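You operate a simulated robot arm through the tools that you are given. There is no shell and no other tool. Be economical: measure what you need, move in short steps, check, and stop when the job is done.

The job below is to be done with a simulated robot arm. You get a single attempt, and the scene is never put back.

JOB
Put the printer module from the top of the blue cube on the top of the grey workbench. Take the drum unit on the top of the red desk and put it away on the top of the packing table. Put the tray marked "good" from the top of the red desk on the top of the blue cube and the tray marked "OK" on the beige desk behind the printer. Take the black block marked "N3" from the top of the grey bench and put it on the folded sheet there. Put two of the job cards from the top of the grey bench on the top of the side bench. Count the labels on the top of the side bench, then put as many of the cream blocks from the top of the side bench on the green mat. Take the grey cable from the top of the side bench and put it on the teal mat. Close the module drawer. Open the workbench drawer. The order is free.

The check looks at the end state, three seconds after you hand in, the way a careful person would. Anything else that was tipped, shoved, dropped, spilled or broken makes it a failure.

ROBOT AND FRAMES
A 7-joint arm with a vacuum gripper on a trunk, on a base that drives. Base frame: it is fixed to the floor where the robot stands at the start and does not move with it; the origin is under the middle of the robot, x ahead of it, y to its left, z up. Readings come in mm, degrees, newtons and seconds.
With the tool pointing down near the work surface it reaches from about 160 to 840 mm from the robot's upright axis, wherever it stands. Its first joint turns from -166.0 to 166.0 degrees. Places, roughly: beige desk behind the printer (119x20 cm) [2120, -1480, 760]; black block [-1250, 3000, 750]; cream block [250, 4750, 750]; drum unit [1500, 500, 750]; folded sheet (21x11x2 cm) [-1200, 3500, 800]; green mat [-1000, 1500, 800]; grey cable (14x5x4 cm) [900, 4800, 900]; job card [-1000, 4000, 750]; label [750, 5000, 750]; long green tray, small green tray, small red tray [2000, 500, 750]; module drawer [1800, 4400, 700]; printer module [750, -250, 750]; teal mat (42x25 cm) [3260, 4720, 920]; top of the blue cube [900, -300, 700]; top of the grey workbench (201x18 cm) [-1180, 1520, 820]; top of the packing table [1200, 2400, 800]; top of the side bench [700, 4800, 800]; workbench drawer [-900, 1500, 700]. Payload 1.88 kg.
Tool frame: the origin (TCP) lies in the middle of the cups' lips, and z points out of the cups. The gripper has 1 cup of 32 mm across, covering 32 by 32 mm (tool x, y); the bellows give 14 mm. With the vacuum on, a cup seals on a smooth face that it is pressed against (1 to 4 N); it does not hold porous or soft things. The pull reaches 41 N.
Orientation is that of the tool frame in the base frame, as a unit quaternion [w, x, y, z]. With the cups facing straight down, the tool's x points along the base's -x, its y along +y and its z along -z.

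CONTROLS
- The arm moves only by the tool play_rows. Its argument "rows" is a list that holds one entry, the list of rows, each a list of 7 numbers: the shift along the base's x, y, z in mm, then the turn, a rotation vector about the base's x, y, z in degrees, then the vacuum: 1 switches it on, 0 off. In form: [[[dx, dy, dz, rx, ry, rz, vac], ...]]. A call has 1 to 10 rows; each row shifts and turns the commanded pose from where the row before left it. Each row takes 0.2 s and may step no farther than 50 mm and 8.6 degrees from the row before; otherwise, or with a gripper value out of range, the whole call is refused. A pose out of reach is approached as far as the arm can. The call stops where the force on the tool passes 40 N (or 10 N more than at its start, if that is more) or the arm is blocked; 0.2 s more then pass. The pull builds up within a second once a cup has sealed. Time passes only in rows, and 0.2 s behind the last, so rows that do not move give it time. It gives the time, the measured TCP pose, the force on the tool (base axes) and the pull of the vacuum at its end, in the units of the frame above (readings bear some noise), with the torque about the TCP (base axes, N m) and any sound that the robot's microphone picked up.
- Cameras (640 x 400 px; columns grow to the right, rows downward): "scene" is now at [-6, 108.2, 1437.8]; the picture's right is [-0.70, -0.72, 0.00], its down [-0.54, 0.52, -0.66] and it looks along [0.48, -0.46, -0.75] (base axes); focal length 275 px, centre (320, 200). "wrist" rides on the gripper at [82, 14, -216] in the tool frame; the picture's right is [-0.17, 0.99, 0.00], its down [-0.91, -0.15, -0.37] and it looks along [-0.37, -0.06, 0.93] (tool axes); focal length 243 px, centre (320, 200). There is no depth. A picture from a camera that has moved, and an enlarged one, comes with that camera's place and axes in the base frame and with its lens.
- grab_frame(camera): a new picture of that camera. The clock stands still meanwhile.
- move_column(by): slides the trunk up (or, below 0, down) by that many mm; the arm and the scene camera ride with it, the base frame stays. It gives what a move gives, with no picture.
- drive_base(legs): drives the robot by 1 to 6 legs, each [ahead, left, turn to the left] in mm, mm and degrees, along the robot's own axes; the way and the turn of a leg run together, so that a leg with both is an arc; at most 1500 mm and 180 degrees a leg. The arm and the cameras ride along, it lands a little off, and it stops where it bumps. It gives what a move gives.
- aim_head(pan, tilt): turns the head with the scene camera to pan (to the left, within 155 degrees either way) and tilt (down, from -29 to 69), counted from straight ahead of the robot. It gives what a move gives.
- zoom(camera, box): a new picture of the part [left, top, right, bottom] of that camera's present view, enlarged. The clock stands still meanwhile.
- close_job(): hands the job in; it is judged then, once.

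Go step by step. Nothing tells you exact positions but the pictures and the camera data: compare them with the known pose of the tool, close in by small moves and look again before you grip or let go. The budget is 546 turns and 336 pictures, counting those below and the enlarged ones. Unless the task says otherwise, let go and move clear before handing in.

The tools are called after "Call:" by a JSON object that holds its "op" and its "data". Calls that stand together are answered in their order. play_rows: Moves the arm, as the interface text tells. Its arguments: {"type":"object","properties":{"rows":{"type":"array","items":{"type":"array","items":{"type":"array","items":{"type":"number"}}}}},"required":["rows"]} The other tools are called the same way: move_column (by) slides the trunk up or down; drive_base (legs) drives the base; aim_head (pan, tilt) turns the head that bears the scene camera; grab_frame (camera) takes a picture; zoom (camera, box) takes an enlarged picture of a part of a camera's view; close_job () hands the job in.

At the start:

```text
t: 0.0
position: [428.3, -366.8, 885.7]
tcp_rot: [0.0, 0.0, 1.0, 0.001]
force: [0.9, 0.9, -0.3]
moment: [0.0, 0.03, 0.03]
pull: 0.1
trunk travel left (down, up): [-400.0, 190.0]
robot x, y, heading: [-2.2, 0.2, 0.1]
head pan, tilt: [-44.2, 48.5]
```

scene: 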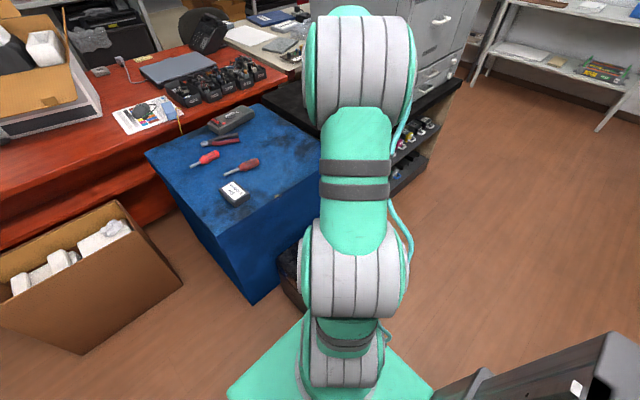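
wrist: 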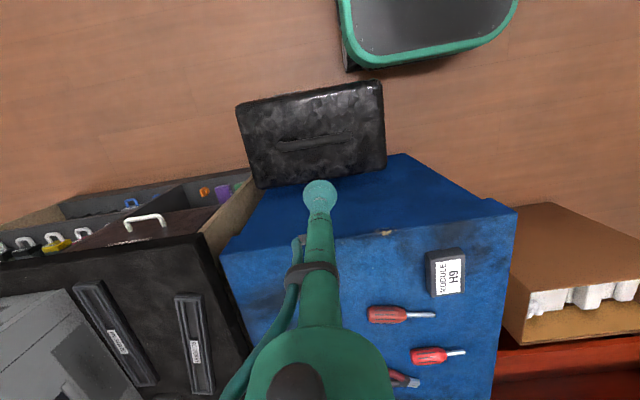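

I see the blue cube ahead-right with a small box labelled "MODULE H9", and the red desk behind it. I look around with the head first.

Call:
{"op": "aim_head", "data": {"pan": 0, "tilt": 25}}

Call:
{"op": "grab_frame", "data": {"camera": "scene"}}

Call:
{"op": "aim_head", "data": {"pan": 70, "tilt": 20}}

Call:
{"op": "grab_frame", "data": {"camera": "scene"}}

Call:
{"op": "aim_head", "data": {"pan": 140, "tilt": 20}}

Call:
{"op": "grab_frame", "data": {"camera": "scene"}}

Call:
{"op": "aim_head", "data": {"pan": -60, "tilt": 20}}

Call:
{"op": "grab_frame", "data": {"camera": "scene"}}

Call:
{"op": "aim_head", "data": {"pan": -140, "tilt": 30}}

Call:
{"op": "grab_frame", "data": {"camera": "scene"}}

```text
t: 1.1
position: [428.0, -367.6, 886.6]
tcp_rot: [0.0, 0.0, 1.0, 0.0]
force: [-0.6, -0.4, 0.0]
moment: [-0.02, -0.01, -0.03]
pull: 0.0
trunk travel left (down, up): [-400.0, 190.0]
robot x, y, heading: [1.3, 2.3, -0.0]
head pan, tilt: [0.0, 25.0]
```

```text
333 pictures are left
camera scene: at [29.9, 162.7, 1473.1], right [0.0, -1.0, 0.0], down [-0.42, 0.0, -0.91], along [0.91, 0.0, -0.42], focal length 275 px, centre (320, 200)
```

scene: 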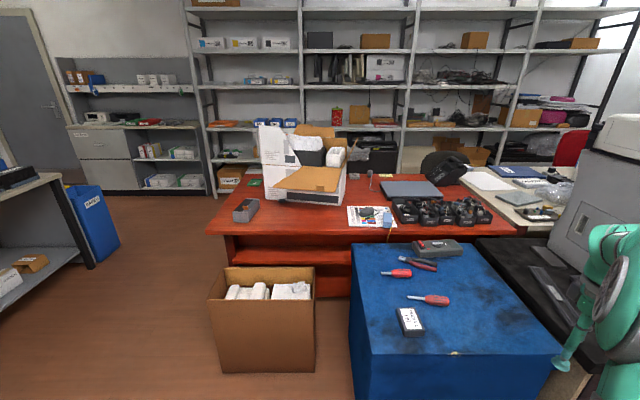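

```text
t: 2.5
position: [428.4, -366.9, 886.0]
tcp_rot: [0.0, 0.0, 1.0, 0.0]
force: [0.0, -0.7, -0.4]
moment: [0.02, 0.0, 0.04]
pull: 0.0
trunk travel left (down, up): [-400.0, 190.0]
robot x, y, heading: [-0.6, 1.4, -0.1]
head pan, tilt: [70.0, 20.0]
```

```text
332 pictures are left
camera scene: at [-30.4, 250.3, 1481.2], right [0.94, -0.34, 0.0], down [-0.12, -0.32, -0.94], along [0.32, 0.88, -0.34], focal length 275 px, centre (320, 200)
```

scene: 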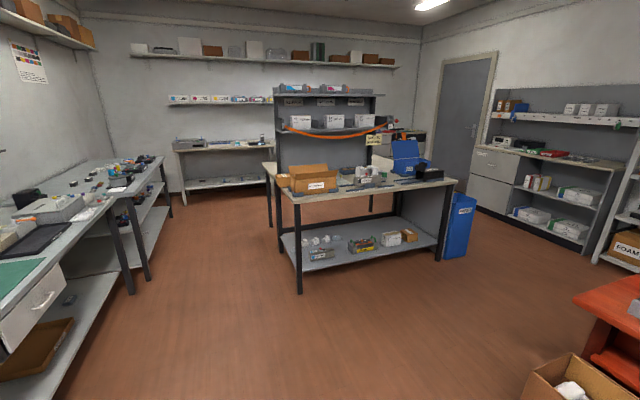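

```text
t: 3.9
position: [429.2, -367.7, 886.2]
tcp_rot: [0.0, 0.0, 1.0, 0.0]
force: [-0.3, 0.4, 0.2]
moment: [-0.02, -0.05, -0.02]
pull: 0.1
trunk travel left (down, up): [-400.0, 190.0]
robot x, y, heading: [-2.4, 2.0, -0.1]
head pan, tilt: [140.0, 20.0]
```

```text
331 pictures are left
camera scene: at [-133.6, 222.7, 1481.3], right [0.64, 0.77, 0.0], down [0.26, -0.22, -0.94], along [-0.72, 0.6, -0.34], focal length 275 px, centre (320, 200)
```

scene: 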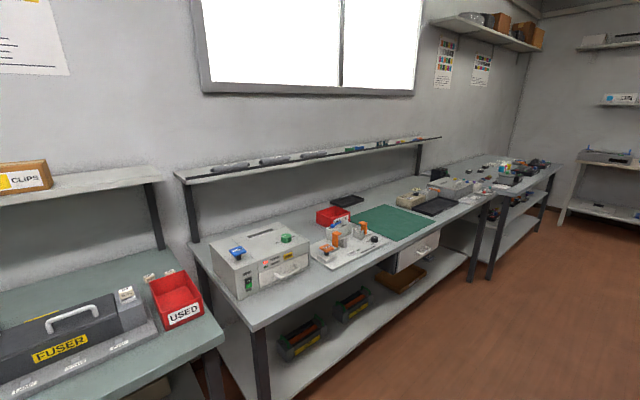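

```text
t: 6.9
position: [428.2, -366.8, 887.0]
tcp_rot: [-0.001, 0.001, 1.0, 0.0]
force: [-0.8, 0.5, -0.7]
moment: [0.0, -0.02, 0.0]
pull: 0.1
trunk travel left (down, up): [-400.0, 190.0]
robot x, y, heading: [0.8, -2.2, 0.3]
head pan, tilt: [-60.0, 20.0]
```

```text
330 pictures are left
camera scene: at [-15.7, 82.2, 1481.2], right [-0.87, -0.5, 0.0], down [-0.17, 0.3, -0.94], along [0.47, -0.81, -0.34], focal length 275 px, centre (320, 200)
```

scene: 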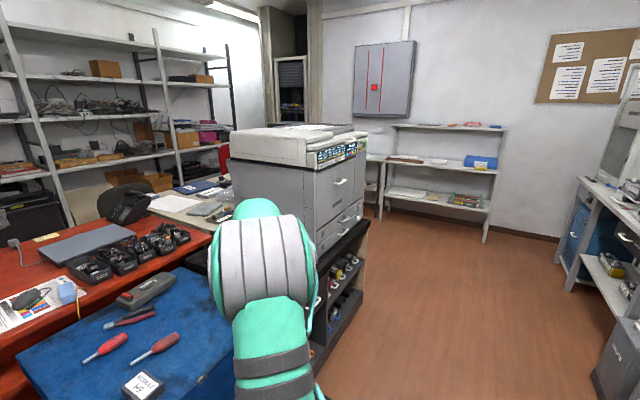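

```text
t: 8.4
position: [429.3, -365.9, 886.9]
tcp_rot: [0.0, 0.0, 1.0, 0.0]
force: [0.0, -0.8, -1.7]
moment: [0.02, -0.02, 0.0]
pull: 0.1
trunk travel left (down, up): [-400.0, 190.0]
robot x, y, heading: [4.0, -0.5, -0.2]
head pan, tilt: [-140.0, 30.0]
```

```text
329 pictures are left
camera scene: at [-131.5, 104.6, 1465.2], right [-0.64, 0.77, 0.0], down [0.38, 0.32, -0.87], along [-0.66, -0.56, -0.5], focal length 275 px, centre (320, 200)
```

scene: 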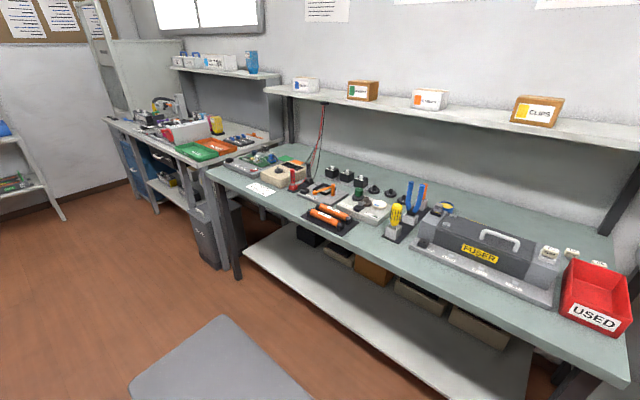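

The room is mapped roughly: red desk ahead, packing table at left-front, grey workbench left, further benches beyond. I zoom on the red desk and the cube.

Call:
{"op": "aim_head", "data": {"pan": 0, "tilt": 25}}

Call:
{"op": "zoom", "data": {"camera": "scene", "box": [200, 110, 400, 235]}}

Call:
{"op": "zoom", "data": {"camera": "scene", "box": [340, 140, 640, 340]}}

```text
t: 10.6
position: [427.6, -367.2, 887.1]
tcp_rot: [0.0, 0.0, 1.0, 0.0]
force: [0.4, -1.0, 1.1]
moment: [0.01, 0.01, -0.03]
pull: 0.0
trunk travel left (down, up): [-400.0, 190.0]
robot x, y, heading: [-3.2, -4.3, 0.2]
head pan, tilt: [0.0, 25.0]
```

```text
3.20 times, centred on (300, 172) of scene
camera zoom: at [29.9, 162.8, 1473.2], right [0.0, -1.0, 0.0], down [-0.42, 0.0, -0.91], along [0.91, 0.0, -0.42], focal length 880 px, centre (384, 288)
```

zoom: 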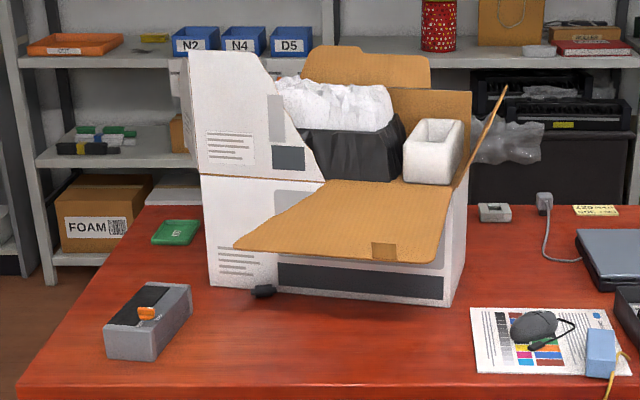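

```text
2.00 times, centred on (490, 240) of scene
camera zoom: at [29.9, 162.8, 1473.2], right [0.0, -1.0, 0.0], down [-0.42, 0.0, -0.91], along [0.91, 0.0, -0.42], focal length 550 px, centre (-20, 120)
```

zoom: 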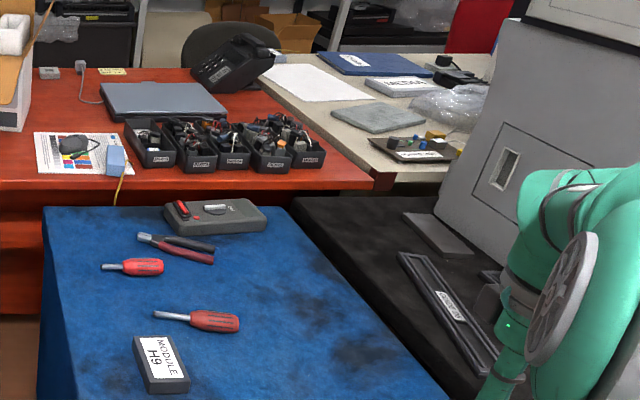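

The module is at about (705,-145, ~700), the drum is the grey box at the red desk's left end, and the trays are partly hidden. I move the tool over the module.

Call:
{"op": "play_rows", "data": {"rows": [[[30, 40, 0, 0, 0, 0, 0], [30, 40, 0, 0, 0, 0, 0], [35, 40, 0, 0, 0, 0, 0], [35, 40, 0, 0, 0, 0, 0], [40, 30, 0, 0, 0, 0, 0], [40, 25, 0, 0, 0, 0, 0], [40, 7, 0, 0, 0, 0, 0]]]}}

Call:
{"op": "grab_frame", "data": {"camera": "wrist"}}

```text
refused: row 3 steps farther than a row can; nothing moved
```

```text
326 pictures are left
camera wrist: at [346.0, -352.5, 1102.1], right [0.17, 0.99, 0.0], down [0.91, -0.15, 0.37], along [0.37, -0.06, -0.93], focal length 243 px, centre (320, 200)
```

wrist: 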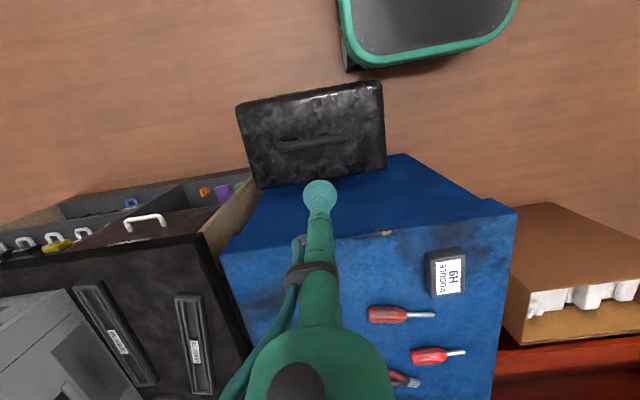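

The step was too big; I split it.

Call:
{"op": "play_rows", "data": {"rows": [[[30, 30, 0, 0, 0, 0, 0], [35, 32, 0, 0, 0, 0, 0], [35, 32, 0, 0, 0, 0, 0], [35, 32, 0, 0, 0, 0, 0], [35, 32, 0, 0, 0, 0, 0], [35, 32, 0, 0, 0, 0, 0], [35, 32, 0, 0, 0, 0, 0], [25, 0, 0, 0, 0, 0, 0]]]}}

Call:
{"op": "grab_frame", "data": {"camera": "wrist"}}

```text
t: 12.4
position: [694.7, -145.1, 886.9]
tcp_rot: [0.0, 0.0, 1.0, 0.0]
force: [0.0, 0.3, 0.0]
moment: [0.03, 0.01, -0.02]
pull: 0.2
trunk travel left (down, up): [-400.0, 190.0]
robot x, y, heading: [0.1, 1.1, -0.0]
head pan, tilt: [0.0, 25.0]
```

```text
325 pictures are left
camera wrist: at [611.1, -129.9, 1102.7], right [0.17, 0.99, 0.0], down [0.91, -0.15, 0.38], along [0.37, -0.06, -0.93], focal length 243 px, centre (320, 200)
```

wrist: 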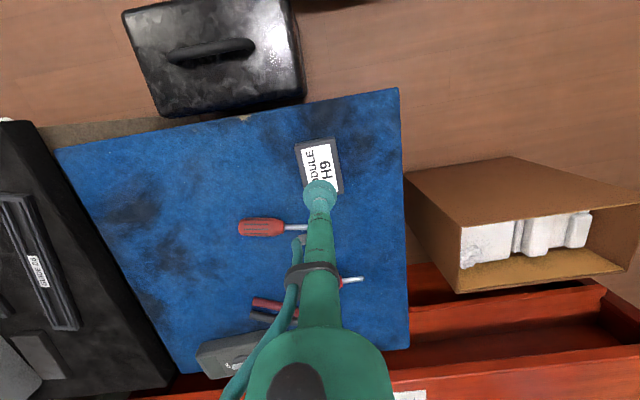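

Module centre is at about (709,-145). Descend to just above, expecting its top near z≈700.

Call:
{"op": "play_rows", "data": {"rows": [[[14, 0, -40, 0, 0, 0, 0], [0, 0, -40, 0, 0, 0, 0], [0, 0, -40, 0, 0, 0, 0], [0, 0, -30, 0, 0, 0, 0]]]}}

Call:
{"op": "grab_frame", "data": {"camera": "wrist"}}

```text
t: 13.4
position: [708.0, -144.4, 735.6]
tcp_rot: [0.0, 0.0, 1.0, 0.0]
force: [0.1, -0.3, 0.8]
moment: [0.01, 0.03, 0.02]
pull: 0.0
trunk travel left (down, up): [-400.0, 190.0]
robot x, y, heading: [3.8, -2.1, 0.0]
head pan, tilt: [0.0, 25.0]
```

```text
324 pictures are left
camera wrist: at [626.1, -129.8, 951.0], right [0.17, 0.99, 0.0], down [0.91, -0.15, 0.37], along [0.37, -0.06, -0.93], focal length 243 px, centre (320, 200)
```

wrist: 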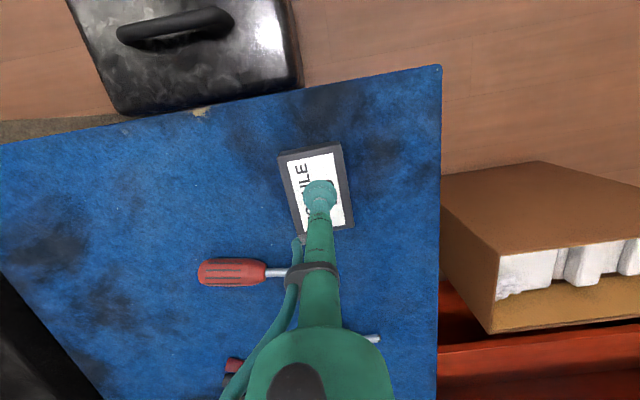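

Well centred. Lower with the vacuum on.

Call:
{"op": "play_rows", "data": {"rows": [[[0, 0, -12, 0, 0, 0, 1], [0, 0, -8, 0, 0, 0, 1], [0, 0, -5, 0, 0, 0, 1], [0, 0, -5, 0, 0, 0, 1], [0, 0, 0, 0, 0, 0, 1]]]}}

```text
t: 14.6
position: [707.2, -145.0, 705.6]
tcp_rot: [0.0, 0.0, 1.0, 0.0]
force: [0.1, 0.1, -0.3]
moment: [-0.01, 0.0, -0.02]
pull: 0.0
trunk travel left (down, up): [-400.0, 190.0]
robot x, y, heading: [-1.2, 0.3, 0.1]
head pan, tilt: [0.0, 25.0]
```

Call:
{"op": "play_rows", "data": {"rows": [[[0, 0, -4, 0, 0, 0, 1], [0, 0, -4, 0, 0, 0, 1], [0, 0, 0, 0, 0, 0, 1]]]}}

```text
t: 15.4
position: [706.5, -145.8, 700.2]
tcp_rot: [0.002, 0.0, 1.0, 0.0]
force: [-3.6, 0.4, 11.6]
moment: [-0.03, 0.05, -0.08]
pull: 41.2
trunk travel left (down, up): [-400.0, 190.0]
robot x, y, heading: [0.1, -2.5, 0.0]
head pan, tilt: [0.0, 25.0]
```

Sealed. Lift and check the weight.

Call:
{"op": "play_rows", "data": {"rows": [[[0, 0, 20, 0, 0, 0, 1], [0, 0, 40, 0, 0, 0, 1], [0, 0, 50, 0, 0, 0, 1], [0, 0, 50, 0, 0, 0, 1], [0, 0, 50, 0, 0, 0, 1], [0, 0, 50, 0, 0, 0, 1], [0, 0, 30, 0, 0, 0, 1]]]}}

Call:
{"op": "grab_frame", "data": {"camera": "wrist"}}

Call:
{"op": "aim_head", "data": {"pan": 90, "tilt": 45}}

Call:
{"op": "grab_frame", "data": {"camera": "scene"}}

```text
t: 17.0
position: [706.8, -147.8, 990.6]
tcp_rot: [0.0, 0.0, 1.0, 0.0]
force: [0.9, 0.4, -1.1]
moment: [0.01, 0.04, 0.01]
pull: 40.4
trunk travel left (down, up): [-400.0, 190.0]
robot x, y, heading: [1.0, 0.2, 0.1]
head pan, tilt: [0.0, 25.0]
```

```text
323 pictures are left
camera wrist: at [624.8, -132.2, 1205.7], right [0.17, 0.99, 0.0], down [0.91, -0.15, 0.37], along [0.37, -0.06, -0.93], focal length 243 px, centre (320, 200)
```

wrist: 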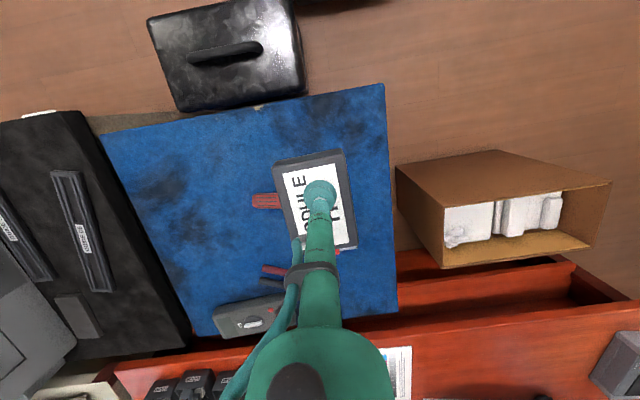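

```text
t: 18.7
position: [707.6, -148.1, 990.0]
tcp_rot: [0.0, 0.0, 1.0, 0.0]
force: [-0.3, 0.6, -2.0]
moment: [-0.02, 0.06, -0.02]
pull: 40.7
trunk travel left (down, up): [-400.0, 190.0]
robot x, y, heading: [1.0, -2.1, -0.0]
head pan, tilt: [90.0, 45.0]
```

```text
322 pictures are left
camera scene: at [-62.2, 244.2, 1442.6], right [1.0, 0.0, 0.0], down [0.0, -0.71, -0.71], along [0.0, 0.71, -0.71], focal length 275 px, centre (320, 200)
```

scene: 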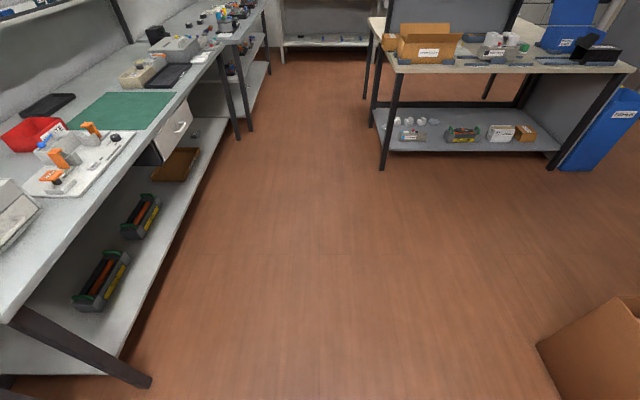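

Module held. I retract the arm and drive to the grey workbench facing it (robot to about (-250,1500), heading 180).

Call:
{"op": "play_rows", "data": {"rows": [[[-45, 15, 10, 0, 0, 0, 1], [-45, 15, 10, 0, 0, 0, 1], [-45, 15, 0, 0, 0, 0, 1], [-45, 15, 0, 0, 0, 0, 1], [-45, 15, 0, 0, 0, 0, 1], [-45, 15, 0, 0, 0, 0, 1]]]}}

Call:
{"op": "drive_base", "data": {"legs": [[0, 0, 180], [220, -1450, 0]]}}

Call:
{"op": "aim_head", "data": {"pan": 0, "tilt": 40}}

Call:
{"op": "grab_frame", "data": {"camera": "scene"}}

```text
t: 20.1
position: [438.1, -55.4, 1007.9]
tcp_rot: [0.0, 0.0, 1.0, 0.0]
force: [1.2, -0.6, -1.3]
moment: [0.03, 0.09, -0.02]
pull: 40.9
trunk travel left (down, up): [-400.0, 190.0]
robot x, y, heading: [-1.7, -3.8, 0.2]
head pan, tilt: [90.0, 45.0]
```

```text
t: 21.7
position: [442.1, 18.6, 1007.9]
tcp_rot: [-0.001, -0.082, 0.997, 0.0]
force: [0.2, 0.0, -1.7]
moment: [0.01, 0.01, -0.01]
pull: 40.7
trunk travel left (down, up): [-400.0, 190.0]
robot x, y, heading: [0.8, 3.4, 9.3]
head pan, tilt: [90.0, 45.0]
stopped in leg 1: the robot was blocked; the commanded pose is now the measured one
```

```text
t: 23.4
position: [442.2, 17.9, 1007.6]
tcp_rot: [0.0, -0.081, 0.997, 0.0]
force: [0.0, -0.3, -1.7]
moment: [-0.03, 0.02, -0.03]
pull: 40.4
trunk travel left (down, up): [-400.0, 190.0]
robot x, y, heading: [1.5, 2.3, 9.1]
head pan, tilt: [0.0, 40.0]
```

```text
321 pictures are left
camera scene: at [-4.4, 164.8, 1449.8], right [0.16, -0.99, 0.0], down [-0.63, -0.11, -0.77], along [0.76, 0.13, -0.64], focal length 275 px, centre (320, 200)
```

scene: 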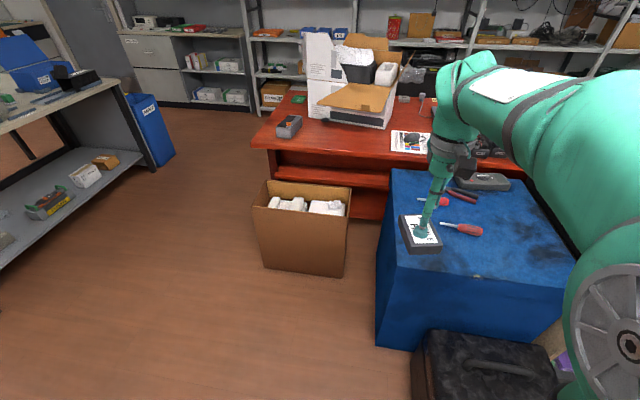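

The turn bumped something, likely the black case ahead-right. I look around the base before moving.

Call:
{"op": "aim_head", "data": {"pan": -45, "tilt": 69}}

Call:
{"op": "grab_frame", "data": {"camera": "scene"}}

Call:
{"op": "aim_head", "data": {"pan": -135, "tilt": 60}}

Call:
{"op": "grab_frame", "data": {"camera": "scene"}}

Call:
{"op": "aim_head", "data": {"pan": 150, "tilt": 60}}

Call:
{"op": "grab_frame", "data": {"camera": "scene"}}

```text
t: 24.5
position: [441.4, 16.8, 1007.7]
tcp_rot: [0.0, -0.081, 0.997, 0.0]
force: [0.3, 0.6, -1.7]
moment: [0.01, 0.01, -0.03]
pull: 40.7
trunk travel left (down, up): [-400.0, 190.0]
robot x, y, heading: [-0.7, 3.5, 9.6]
head pan, tilt: [-45.0, 68.8]
```

```text
320 pictures are left
camera scene: at [-42.7, 118.3, 1413.7], right [-0.58, -0.81, 0.0], down [-0.76, 0.54, -0.36], along [0.3, -0.21, -0.93], focal length 275 px, centre (320, 200)
```

scene: 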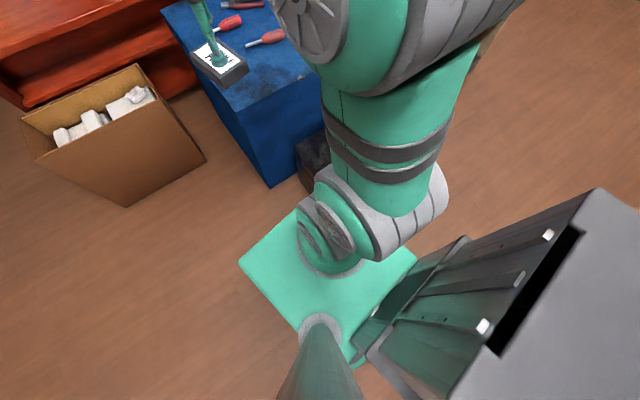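

```text
t: 26.2
position: [442.3, 16.4, 1008.7]
tcp_rot: [0.0, -0.082, 0.997, 0.0]
force: [-0.4, -0.5, -1.7]
moment: [0.02, 0.01, -0.03]
pull: 40.9
trunk travel left (down, up): [-400.0, 190.0]
robot x, y, heading: [-0.3, -2.1, 9.5]
head pan, tilt: [-135.0, 60.0]
```

```text
319 pictures are left
camera scene: at [-127.0, 96.7, 1423.1], right [-0.81, 0.58, 0.0], down [0.5, 0.7, -0.5], along [-0.29, -0.41, -0.87], focal length 275 px, centre (320, 200)
```

scene: 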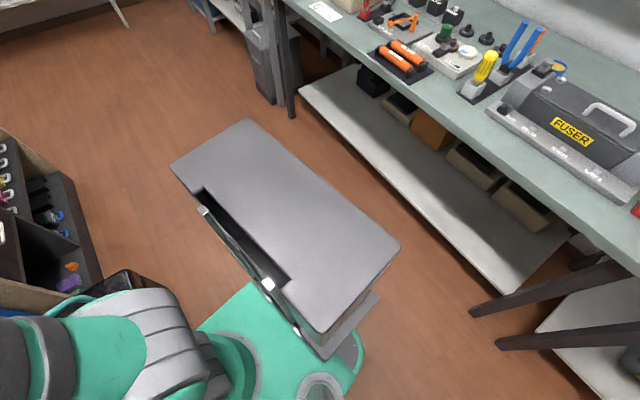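

```text
t: 30.1
position: [441.8, 16.9, 1008.5]
tcp_rot: [0.0, -0.082, 0.997, 0.0]
force: [-0.2, -1.3, -0.6]
moment: [-0.01, -0.01, 0.0]
pull: 41.0
trunk travel left (down, up): [-400.0, 190.0]
robot x, y, heading: [1.1, 0.6, 9.3]
head pan, tilt: [150.0, 60.0]
```

```text
318 pictures are left
camera scene: at [-150.6, 174.3, 1423.1], right [0.35, 0.94, 0.0], down [0.81, -0.31, -0.5], along [-0.47, 0.18, -0.87], focal length 275 px, centre (320, 200)
```

scene: 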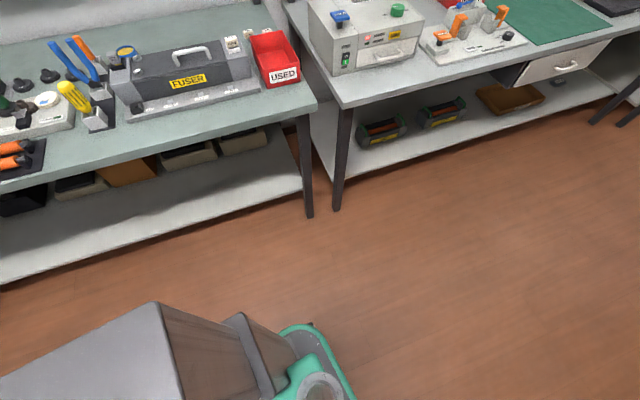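

The base's front-right corner touched the black case beside the cube. I back off a little, strafe left, then turn.

Call:
{"op": "drive_base", "data": {"legs": [[-80, 30, 0], [0, 800, 0], [0, 0, 85], [0, 0, 85]]}}

Call:
{"op": "aim_head", "data": {"pan": 0, "tilt": 45}}

Call:
{"op": "grab_frame", "data": {"camera": "scene"}}

```text
t: 42.3
position: [-656.2, 849.4, 1008.2]
tcp_rot: [0.0, 1.0, 0.003, -0.001]
force: [-0.3, 0.4, -2.1]
moment: [-0.03, -0.03, 0.02]
pull: 40.5
trunk travel left (down, up): [-400.0, 190.0]
robot x, y, heading: [-218.6, 800.8, -179.4]
head pan, tilt: [150.0, 60.0]
```

```text
t: 44.7
position: [-656.1, 850.7, 1009.4]
tcp_rot: [0.0, 1.0, 0.005, 0.0]
force: [-0.6, -0.3, -1.5]
moment: [-0.01, -0.05, 0.01]
pull: 40.7
trunk travel left (down, up): [-400.0, 190.0]
robot x, y, heading: [-215.6, 794.9, -179.6]
head pan, tilt: [0.0, 45.0]
```

```text
317 pictures are left
camera scene: at [-238.7, 634.5, 1442.6], right [-0.01, 1.0, 0.0], down [0.71, 0.01, -0.71], along [-0.71, -0.01, -0.71], focal length 275 px, centre (320, 200)
```

scene: 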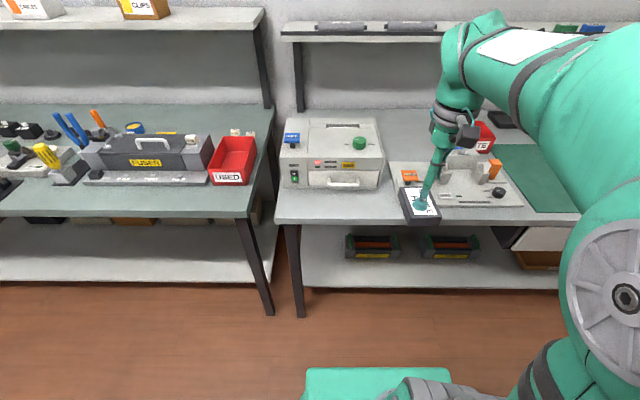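

I'm at (-217,800) facing the bench. I drive along it to y≈1500 and a bit closer.

Call:
{"op": "drive_base", "data": {"legs": [[0, -700, -0.5], [150, 0, 0]]}}

Call:
{"op": "aim_head", "data": {"pan": 25, "tilt": 40}}

Call:
{"op": "grab_frame", "data": {"camera": "scene"}}

Call:
{"op": "aim_head", "data": {"pan": -30, "tilt": 40}}

Call:
{"op": "grab_frame", "data": {"camera": "scene"}}

```text
t: 49.5
position: [-808.2, 1554.0, 1008.4]
tcp_rot: [0.0, 1.0, 0.0, 0.0]
force: [0.9, -0.2, -0.3]
moment: [0.0, 0.02, -0.01]
pull: 40.3
trunk travel left (down, up): [-400.0, 190.0]
robot x, y, heading: [-368.6, 1501.5, -179.8]
head pan, tilt: [0.0, 45.0]
```

```text
t: 50.4
position: [-808.5, 1555.5, 1008.8]
tcp_rot: [0.0, 1.0, 0.0, -0.001]
force: [0.0, 1.1, -0.2]
moment: [-0.01, -0.04, 0.02]
pull: 40.8
trunk travel left (down, up): [-400.0, 190.0]
robot x, y, heading: [-371.0, 1498.2, -179.8]
head pan, tilt: [25.0, 40.0]
```

```text
316 pictures are left
camera scene: at [-389.9, 1300.0, 1449.8], right [-0.42, 0.91, 0.0], down [0.58, 0.27, -0.77], along [-0.69, -0.32, -0.64], focal length 275 px, centre (320, 200)
```

scene: 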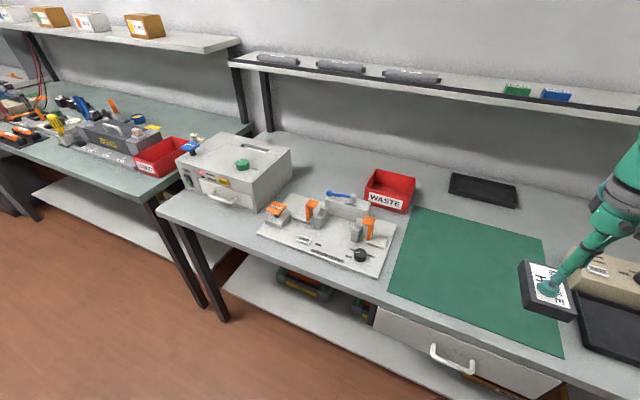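

```text
t: 51.6
position: [-808.7, 1555.1, 1008.2]
tcp_rot: [0.0, 1.0, 0.0, 0.0]
force: [0.1, 0.5, -1.2]
moment: [-0.01, -0.04, -0.03]
pull: 40.8
trunk travel left (down, up): [-400.0, 190.0]
robot x, y, heading: [-370.2, 1501.8, -180.1]
head pan, tilt: [-30.0, 40.0]
```

```text
315 pictures are left
camera scene: at [-386.6, 1378.3, 1449.8], right [0.5, 0.87, 0.0], down [0.56, -0.32, -0.77], along [-0.66, 0.38, -0.64], focal length 275 px, centre (320, 200)
```

scene: 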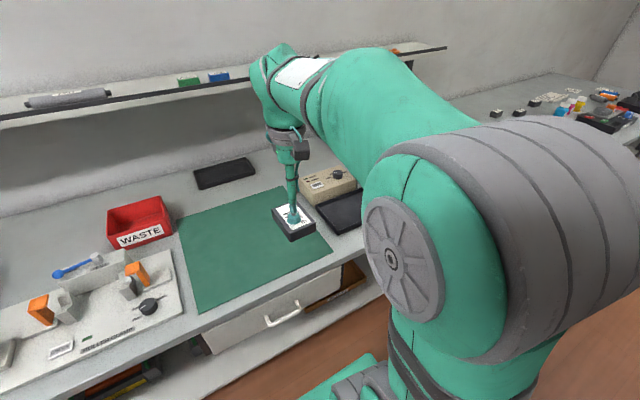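

The strip behind the green mat, between the red WASTE bin and the black tray at about (-1235,1370), is free. I move 80 mm closer, then turn the module so its long side runs along the bench while going there.

Call:
{"op": "drive_base", "data": {"legs": [[80, 0, 0]]}}

Call:
{"op": "play_rows", "data": {"rows": [[[-35, -18, 0, 0, 0, 8.1, 1], [-35, -18, 0, 0, 0, 8.1, 1], [-35, -18, 0, 0, 0, 8.1, 1], [-35, -18, 0, 0, 0, 8.1, 1], [-35, -18, 0, 0, 0, 8.1, 1], [-35, -18, 0, 0, 0, 8.1, 1], [-35, -18, 0, 0, 0, 8.1, 1], [-35, -18, 0, 0, 0, 8.1, 1], [-35, -18, 0, 0, 0, 8.1, 1], [0, 0, 0, 0, 0, 8.1, 1]]]}}

Call:
{"op": "grab_frame", "data": {"camera": "wrist"}}

Call:
{"op": "aim_head", "data": {"pan": 10, "tilt": 40}}

Call:
{"op": "grab_frame", "data": {"camera": "scene"}}

```text
t: 52.7
position: [-889.2, 1554.8, 1007.8]
tcp_rot: [0.0, 1.0, 0.001, 0.0]
force: [0.9, -1.0, -1.6]
moment: [-0.01, -0.02, 0.0]
pull: 40.6
trunk travel left (down, up): [-400.0, 190.0]
robot x, y, heading: [-453.1, 1498.5, -179.9]
head pan, tilt: [-30.0, 40.0]
```

```text
t: 54.9
position: [-1204.2, 1392.2, 1007.3]
tcp_rot: [-0.002, 0.76, 0.65, -0.001]
force: [0.1, -0.6, -0.1]
moment: [0.03, 0.06, 0.01]
pull: 41.0
trunk travel left (down, up): [-400.0, 190.0]
robot x, y, heading: [-450.0, 1501.0, -179.7]
head pan, tilt: [-30.0, 40.0]
```

```text
314 pictures are left
camera wrist: at [-1177.3, 1473.3, 1222.1], right [0.95, -0.32, 0.0], down [-0.29, -0.88, 0.38], along [-0.12, -0.36, -0.93], focal length 243 px, centre (320, 200)
```

wrist: 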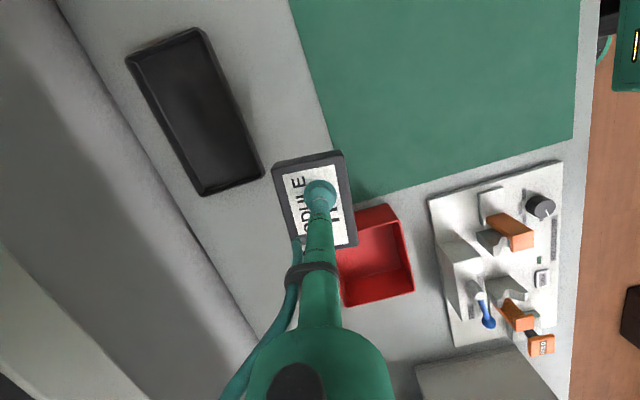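

```text
t: 55.9
position: [-1203.0, 1393.8, 1006.8]
tcp_rot: [0.0, 0.761, 0.649, -0.001]
force: [-0.5, 0.4, -2.5]
moment: [0.04, -0.04, 0.01]
pull: 41.0
trunk travel left (down, up): [-400.0, 190.0]
robot x, y, heading: [-450.2, 1499.4, -179.8]
head pan, tilt: [10.0, 40.0]
```

```text
313 pictures are left
camera scene: at [-477.3, 1321.0, 1449.8], right [-0.17, 0.98, 0.0], down [0.63, 0.11, -0.77], along [-0.75, -0.13, -0.64], focal length 275 px, centre (320, 200)
```

scene: 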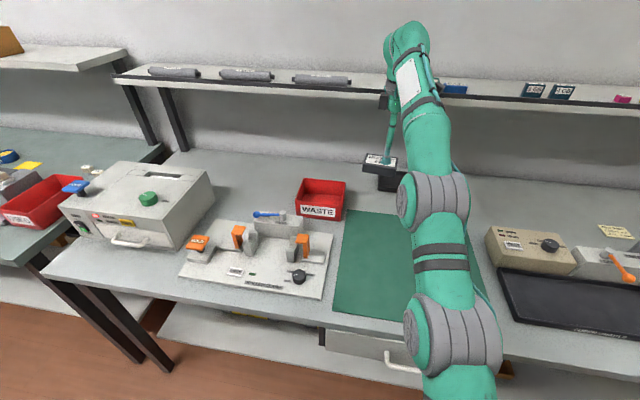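

Free spot confirmed. I move to (-1240,1375) and lower.

Call:
{"op": "play_rows", "data": {"rows": [[[-36, -18, 0, 0, 0, 0, 1], [0, 0, -45, 0, 0, 0, 1], [0, 0, -45, 0, 0, 0, 1], [0, 0, -15, 0, 0, 0, 1]]]}}

Call:
{"op": "grab_frame", "data": {"camera": "wrist"}}

Call:
{"op": "zoom", "data": {"camera": "scene", "box": [280, 60, 520, 210]}}

```text
t: 56.9
position: [-1205.3, 1383.4, 888.6]
tcp_rot: [0.001, 0.76, 0.65, 0.001]
force: [-0.5, -0.6, -0.8]
moment: [0.03, -0.05, -0.02]
pull: 40.8
out of reach, approached as far as the arm can: row 1
trunk travel left (down, up): [-400.0, 190.0]
robot x, y, heading: [-450.7, 1498.7, -179.8]
head pan, tilt: [10.0, 40.0]
```

```text
312 pictures are left
camera wrist: at [-1179.3, 1463.2, 1103.9], right [0.95, -0.32, 0.0], down [-0.29, -0.88, 0.37], along [-0.12, -0.36, -0.93], focal length 243 px, centre (320, 200)
```

wrist: 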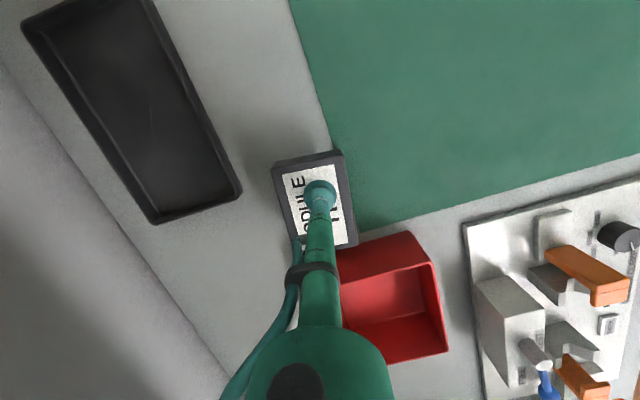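

```text
2.67 times, centred on (400, 135) of scene
camera zoom: at [-477.5, 1320.9, 1449.8], right [-0.18, 0.98, 0.0], down [0.63, 0.11, -0.77], along [-0.75, -0.13, -0.64], focal length 733 px, centre (107, 373)
```

zoom: 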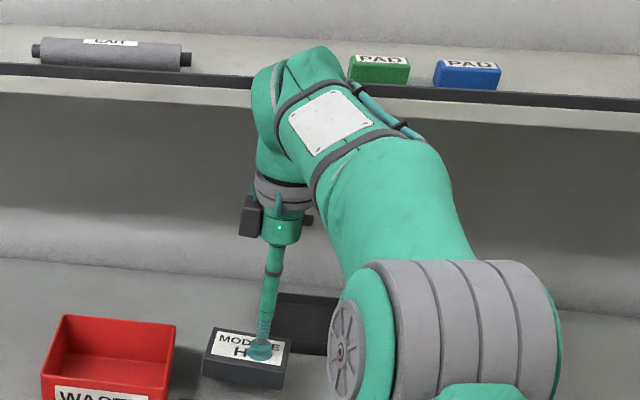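

The arm ran out of reach at height; now lower, I try the rest of the shift.

Call:
{"op": "play_rows", "data": {"rows": [[[-20, -5, 0, 0, 0, 0, 1], [-15, -3, 0, 0, 0, 0, 1], [0, 0, -8, 0, 0, 0, 1]]]}}

Call:
{"op": "grab_frame", "data": {"camera": "wrist"}}

```text
t: 57.7
position: [-1228.7, 1374.5, 889.2]
tcp_rot: [-0.002, 0.759, 0.651, -0.004]
force: [-0.1, 0.2, -1.6]
moment: [0.04, -0.04, -0.01]
pull: 40.8
trunk travel left (down, up): [-400.0, 190.0]
robot x, y, heading: [-446.1, 1500.6, -180.0]
head pan, tilt: [10.0, 40.0]
```

```text
310 pictures are left
camera wrist: at [-1201.7, 1455.3, 1105.3], right [0.95, -0.32, -0.01], down [-0.29, -0.88, 0.38], along [-0.12, -0.36, -0.93], focal length 243 px, centre (320, 200)
```

wrist: 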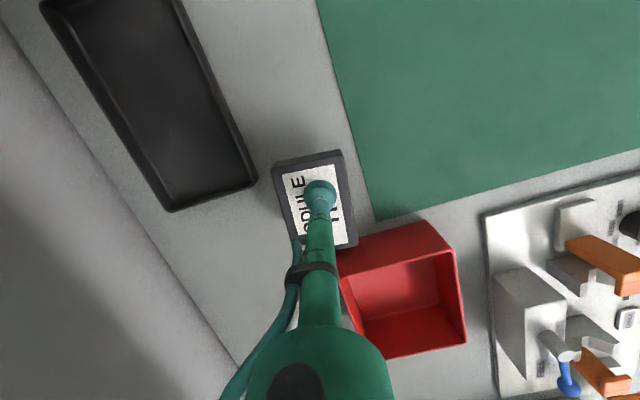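

Position is fine: I nudge 12 mm away from the bin and lower until contact.

Call:
{"op": "play_rows", "data": {"rows": [[[4, 12, -4, 0, 0, 0, 1], [0, 0, -6, 0, 0, 0, 1], [0, 0, -6, 0, 0, 0, 1], [0, 0, 0, 0, 0, 0, 1]]]}}

```text
t: 58.7
position: [-1235.4, 1382.1, 884.8]
tcp_rot: [-0.008, 0.758, 0.652, -0.01]
force: [0.6, -0.1, -1.9]
moment: [0.0, -0.01, -0.05]
pull: 40.6
trunk travel left (down, up): [-400.0, 190.0]
robot x, y, heading: [-452.1, 1503.6, -179.7]
head pan, tilt: [10.0, 40.0]
```

The arm is at full stretch and not descending, so I use the trunk to lower instead.

Call:
{"op": "move_column", "data": {"by": -15}}

Call:
{"op": "zoom", "data": {"camera": "scene", "box": [280, 60, 520, 210]}}

```text
t: 59.4
position: [-1233.5, 1389.0, 868.9]
tcp_rot: [-0.007, 0.76, 0.65, -0.01]
force: [-0.3, 0.3, -1.4]
moment: [0.05, -0.03, 0.04]
pull: 40.7
trunk travel left (down, up): [-385.0, 205.0]
robot x, y, heading: [-450.7, 1499.4, -179.9]
head pan, tilt: [10.0, 40.0]
```

```text
2.67 times, centred on (400, 135) of scene
camera zoom: at [-466.4, 1321.2, 1434.9], right [-0.17, 0.98, 0.0], down [0.63, 0.11, -0.77], along [-0.76, -0.13, -0.64], focal length 733 px, centre (107, 373)
```

zoom: 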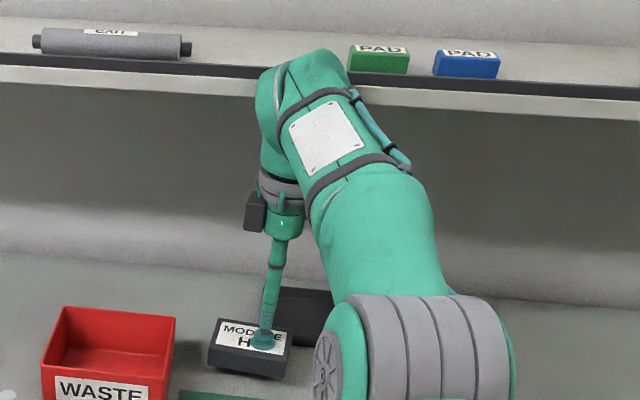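

Call:
{"op": "move_column", "data": {"by": -8}}

Call:
{"op": "move_column", "data": {"by": -5}}

Call:
{"op": "grab_frame", "data": {"camera": "wrist"}}

```text
t: 59.9
position: [-1233.5, 1389.4, 862.8]
tcp_rot: [-0.008, 0.76, 0.649, -0.011]
force: [0.0, 0.3, -1.1]
moment: [0.01, -0.04, -0.02]
pull: 40.8
trunk travel left (down, up): [-377.0, 213.0]
robot x, y, heading: [-449.6, 1498.6, -179.9]
head pan, tilt: [10.0, 40.0]
```

```text
t: 60.5
position: [-1233.4, 1388.6, 850.5]
tcp_rot: [-0.004, 0.761, 0.649, -0.005]
force: [-3.0, 0.1, 6.9]
moment: [-0.11, -0.15, -0.07]
pull: 40.6
trunk travel left (down, up): [-372.0, 218.0]
robot x, y, heading: [-450.9, 1499.9, -180.0]
head pan, tilt: [10.0, 40.0]
```

```text
308 pictures are left
camera wrist: at [-1203.6, 1469.6, 1065.0], right [0.95, -0.32, -0.01], down [-0.29, -0.88, 0.38], along [-0.13, -0.36, -0.92], focal length 243 px, centre (320, 200)
```

wrist: 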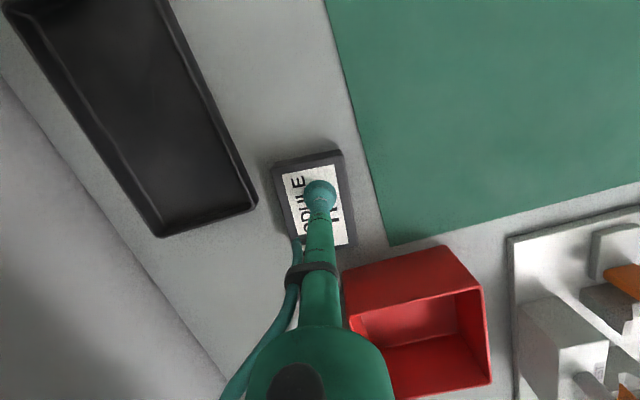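

In contact with the bench. Release and lift off with the trunk.

Call:
{"op": "play_rows", "data": {"rows": [[[0, 0, 0, 0, 0, 0, 0], [0, 0, 0, 0, 0, 0, 0], [0, 0, 0, 0, 0, 0, 0], [0, 0, 0, 0, 0, 0, 0]]]}}

Call:
{"op": "move_column", "data": {"by": 40}}

Call:
{"op": "grab_frame", "data": {"camera": "wrist"}}

```text
t: 60.9
position: [-1236.7, 1387.9, 836.1]
tcp_rot: [0.004, 0.761, 0.649, 0.005]
force: [-9.0, -2.1, 26.2]
moment: [0.05, -0.29, 0.0]
pull: 0.1
trunk travel left (down, up): [-372.0, 218.0]
robot x, y, heading: [-449.9, 1500.5, -180.1]
head pan, tilt: [10.0, 40.0]
stopped in row 2: the force on the tool passed its limit at 57 N (the readings are from after the stop); the commanded pose is now the measured one
```

```text
t: 61.7
position: [-1213.5, 1392.1, 838.5]
tcp_rot: [0.021, 0.76, 0.649, 0.033]
force: [-2.9, -1.6, 3.5]
moment: [-0.01, -0.03, -0.03]
pull: 0.1
trunk travel left (down, up): [-412.0, 178.0]
robot x, y, heading: [-446.2, 1497.5, -180.0]
head pan, tilt: [10.0, 40.0]
```

```text
307 pictures are left
camera wrist: at [-1204.8, 1469.1, 1056.8], right [0.94, -0.32, 0.07], down [-0.32, -0.88, 0.34], along [-0.05, -0.34, -0.94], focal length 243 px, centre (320, 200)
```

wrist: 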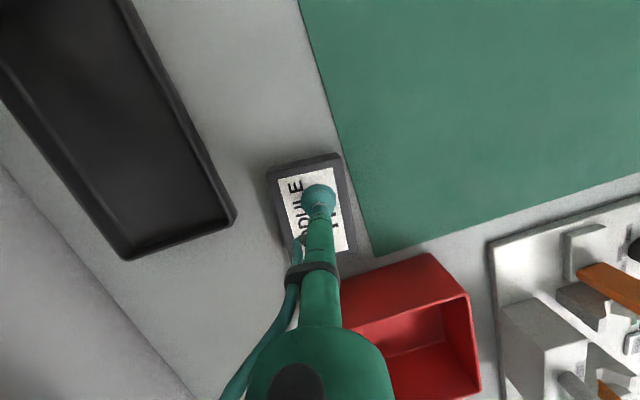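

The pull is off; the arm is near its reach limit and tilted. I play an idle row to see where it settles.

Call:
{"op": "play_rows", "data": {"rows": [[[0, 0, 3, 0, 0, 0, 0], [0, 0, 3, 0, 0, 0, 0]]]}}

```text
t: 62.5
position: [-1207.5, 1392.7, 840.4]
tcp_rot: [0.027, 0.759, 0.649, 0.042]
force: [1.1, 2.0, 3.2]
moment: [-0.02, 0.07, 0.0]
pull: 0.1
trunk travel left (down, up): [-412.0, 178.0]
robot x, y, heading: [-446.9, 1503.6, -180.3]
head pan, tilt: [10.0, 40.0]
stopped in row 2: the arm was blocked; the commanded pose is now the measured one
```

Something blocks the arm; I look at the wrist and shelf.

Call:
{"op": "zoom", "data": {"camera": "scene", "box": [280, 60, 520, 210]}}

Call:
{"op": "grab_frame", "data": {"camera": "wrist"}}

```text
2.67 times, centred on (400, 135) of scene
camera zoom: at [-466.3, 1322.3, 1465.7], right [-0.18, 0.98, 0.0], down [0.63, 0.11, -0.77], along [-0.76, -0.13, -0.64], focal length 733 px, centre (107, 373)
```

zoom: 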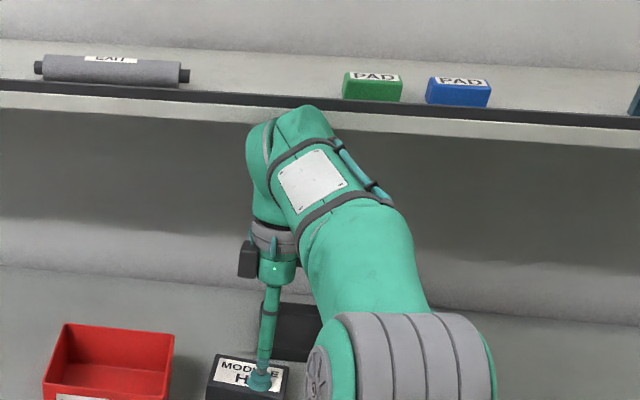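

```text
305 pictures are left
camera wrist: at [-1202.4, 1468.9, 1058.7], right [0.94, -0.32, 0.09], down [-0.33, -0.88, 0.33], along [-0.03, -0.34, -0.94], focal length 243 px, centre (320, 200)
```

wrist: 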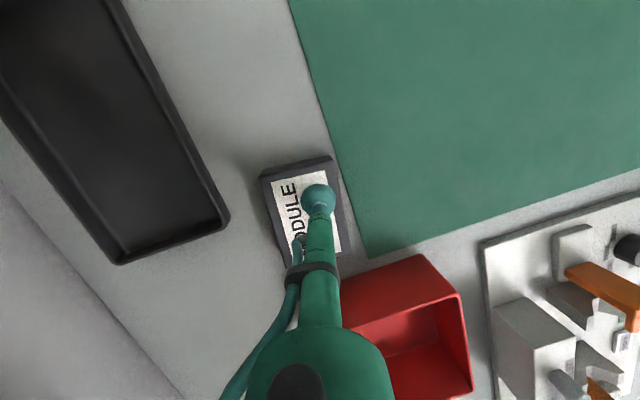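

The wrist head is caught under the shelf's front rim. I tilt the tool about the cup so that the wrist swings out towards the robot before lifting.

Call:
{"op": "play_rows", "data": {"rows": [[[0, 0, 0, 0, 4, 0, 0], [0, 0, 0, 0, 4, 0, 0], [0, 0, 0, 0, 4, 0, 0]]]}}

Call:
{"op": "zoom", "data": {"camera": "scene", "box": [280, 60, 520, 210]}}

```text
t: 63.3
position: [-1215.2, 1390.6, 835.9]
tcp_rot: [-0.042, 0.76, 0.648, -0.038]
force: [-2.9, 1.3, 6.0]
moment: [-0.04, -0.08, 0.01]
pull: 0.1
trunk travel left (down, up): [-412.0, 178.0]
robot x, y, heading: [-453.0, 1500.5, -180.0]
head pan, tilt: [10.0, 40.0]
```

```text
2.67 times, centred on (400, 135) of scene
camera zoom: at [-476.4, 1321.0, 1462.0], right [-0.18, 0.98, 0.0], down [0.63, 0.11, -0.77], along [-0.75, -0.13, -0.64], focal length 733 px, centre (107, 373)
```

zoom: 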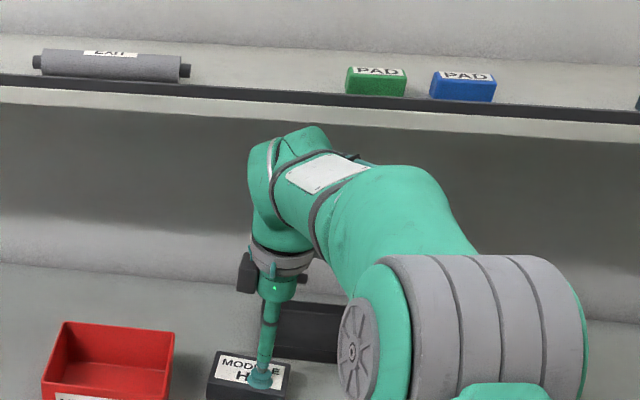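

The wrist came out. A little more tilt, then lift.

Call:
{"op": "play_rows", "data": {"rows": [[[0, 0, 1, 0, 5, 0, 0], [0, 0, 4, 0, 4, 0, 0], [0, 0, 10, 0, 0, 0, 0], [0, 0, 15, 0, 0, 0, 0]]]}}

Call:
{"op": "grab_frame", "data": {"camera": "wrist"}}

Call:
{"op": "grab_frame", "data": {"camera": "scene"}}

```text
t: 64.3
position: [-1215.5, 1390.9, 866.5]
tcp_rot: [-0.092, 0.755, 0.642, -0.097]
force: [-0.2, -0.7, 0.5]
moment: [0.04, 0.0, 0.01]
pull: 0.1
trunk travel left (down, up): [-412.0, 178.0]
robot x, y, heading: [-447.8, 1500.9, -180.0]
head pan, tilt: [10.0, 40.0]
```

```text
303 pictures are left
camera wrist: at [-1131.7, 1467.5, 1067.1], right [0.91, -0.32, -0.25], down [-0.19, -0.88, 0.43], along [-0.36, -0.34, -0.87], focal length 243 px, centre (320, 200)
```

wrist: 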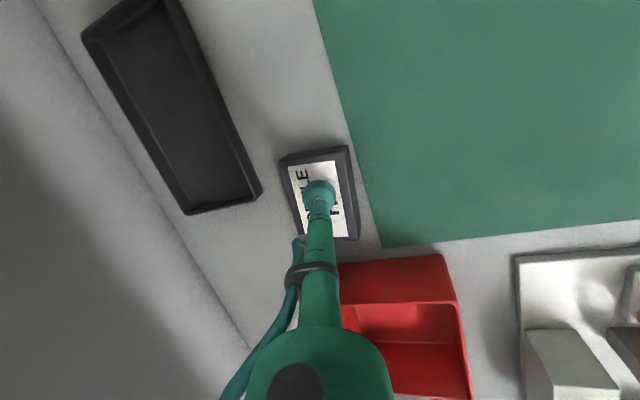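

```text
302 pictures are left
camera scene: at [-476.3, 1321.0, 1461.8], right [-0.18, 0.98, 0.0], down [0.63, 0.11, -0.77], along [-0.75, -0.13, -0.64], focal length 275 px, centre (320, 200)
```

scene: 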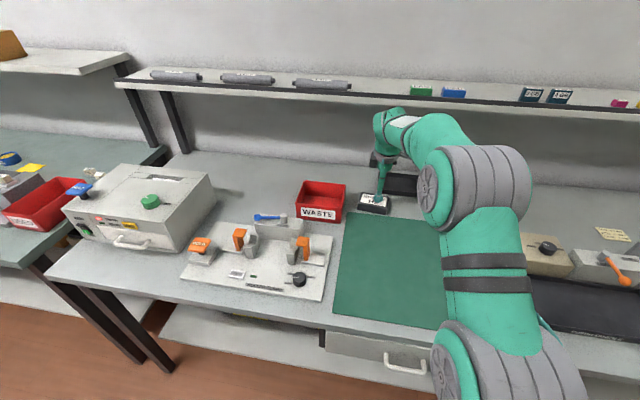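

The module sits on the bench next to the bin, off the mat. I retract the arm with yaw and tilt restored.

Call:
{"op": "play_rows", "data": {"rows": [[[40, 5, 25, 0, 0, 0, 0], [40, 5, 25, 0, -3, 0, 0], [40, 10, 20, 0, -6, 0, 0], [40, 10, 20, 0, -6, 0, 0], [40, 10, 15, 0, 0, -8.1, 0], [40, 10, 15, 0, 0, -8.1, 0], [30, 10, 15, 0, 0, -8.1, 0], [30, 10, 0, 0, 0, -8.1, 0], [30, 10, 0, 0, 0, -8.1, 0], [30, 10, 0, 0, 0, -8.1, 0]]]}}

Call:
{"op": "play_rows", "data": {"rows": [[[0, 0, 0, 0, 0, -8.1, 0], [0, 0, 0, 0, 0, -8.1, 0], [0, 0, 0, 0, 0, -8.1, 0], [0, 0, 0, 0, 0, -8.1, 0]]]}}

Call:
{"op": "drive_base", "data": {"legs": [[-350, 0, 0]]}}

Call:
{"op": "grab_frame", "data": {"camera": "scene"}}

```text
t: 66.5
position: [-856.3, 1480.0, 1001.1]
tcp_rot: [-0.007, 0.961, 0.278, 0.005]
force: [0.0, 0.6, -0.2]
moment: [0.0, -0.03, 0.02]
pull: 0.1
trunk travel left (down, up): [-412.0, 178.0]
robot x, y, heading: [-450.2, 1503.6, -179.8]
head pan, tilt: [10.0, 40.0]
```

```text
t: 67.5
position: [-854.3, 1480.9, 1001.8]
tcp_rot: [-0.004, 1.0, -0.002, 0.006]
force: [0.9, 0.0, -0.8]
moment: [-0.03, 0.0, 0.0]
pull: 0.2
trunk travel left (down, up): [-412.0, 178.0]
robot x, y, heading: [-450.3, 1499.3, -179.8]
head pan, tilt: [10.0, 40.0]
```

```text
t: 69.8
position: [-505.8, 1480.7, 1000.8]
tcp_rot: [-0.005, 1.0, 0.0, 0.006]
force: [-0.1, -0.2, 0.1]
moment: [0.0, -0.03, 0.0]
pull: 0.1
trunk travel left (down, up): [-412.0, 178.0]
robot x, y, heading: [-101.2, 1500.4, -179.6]
head pan, tilt: [10.0, 40.0]
```

```text
301 pictures are left
camera scene: at [-126.1, 1321.7, 1461.8], right [-0.18, 0.98, 0.0], down [0.63, 0.11, -0.77], along [-0.75, -0.13, -0.64], focal length 275 px, centre (320, 200)
```

scene: 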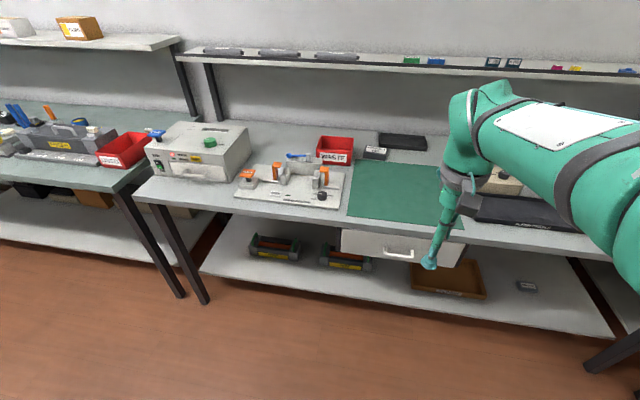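

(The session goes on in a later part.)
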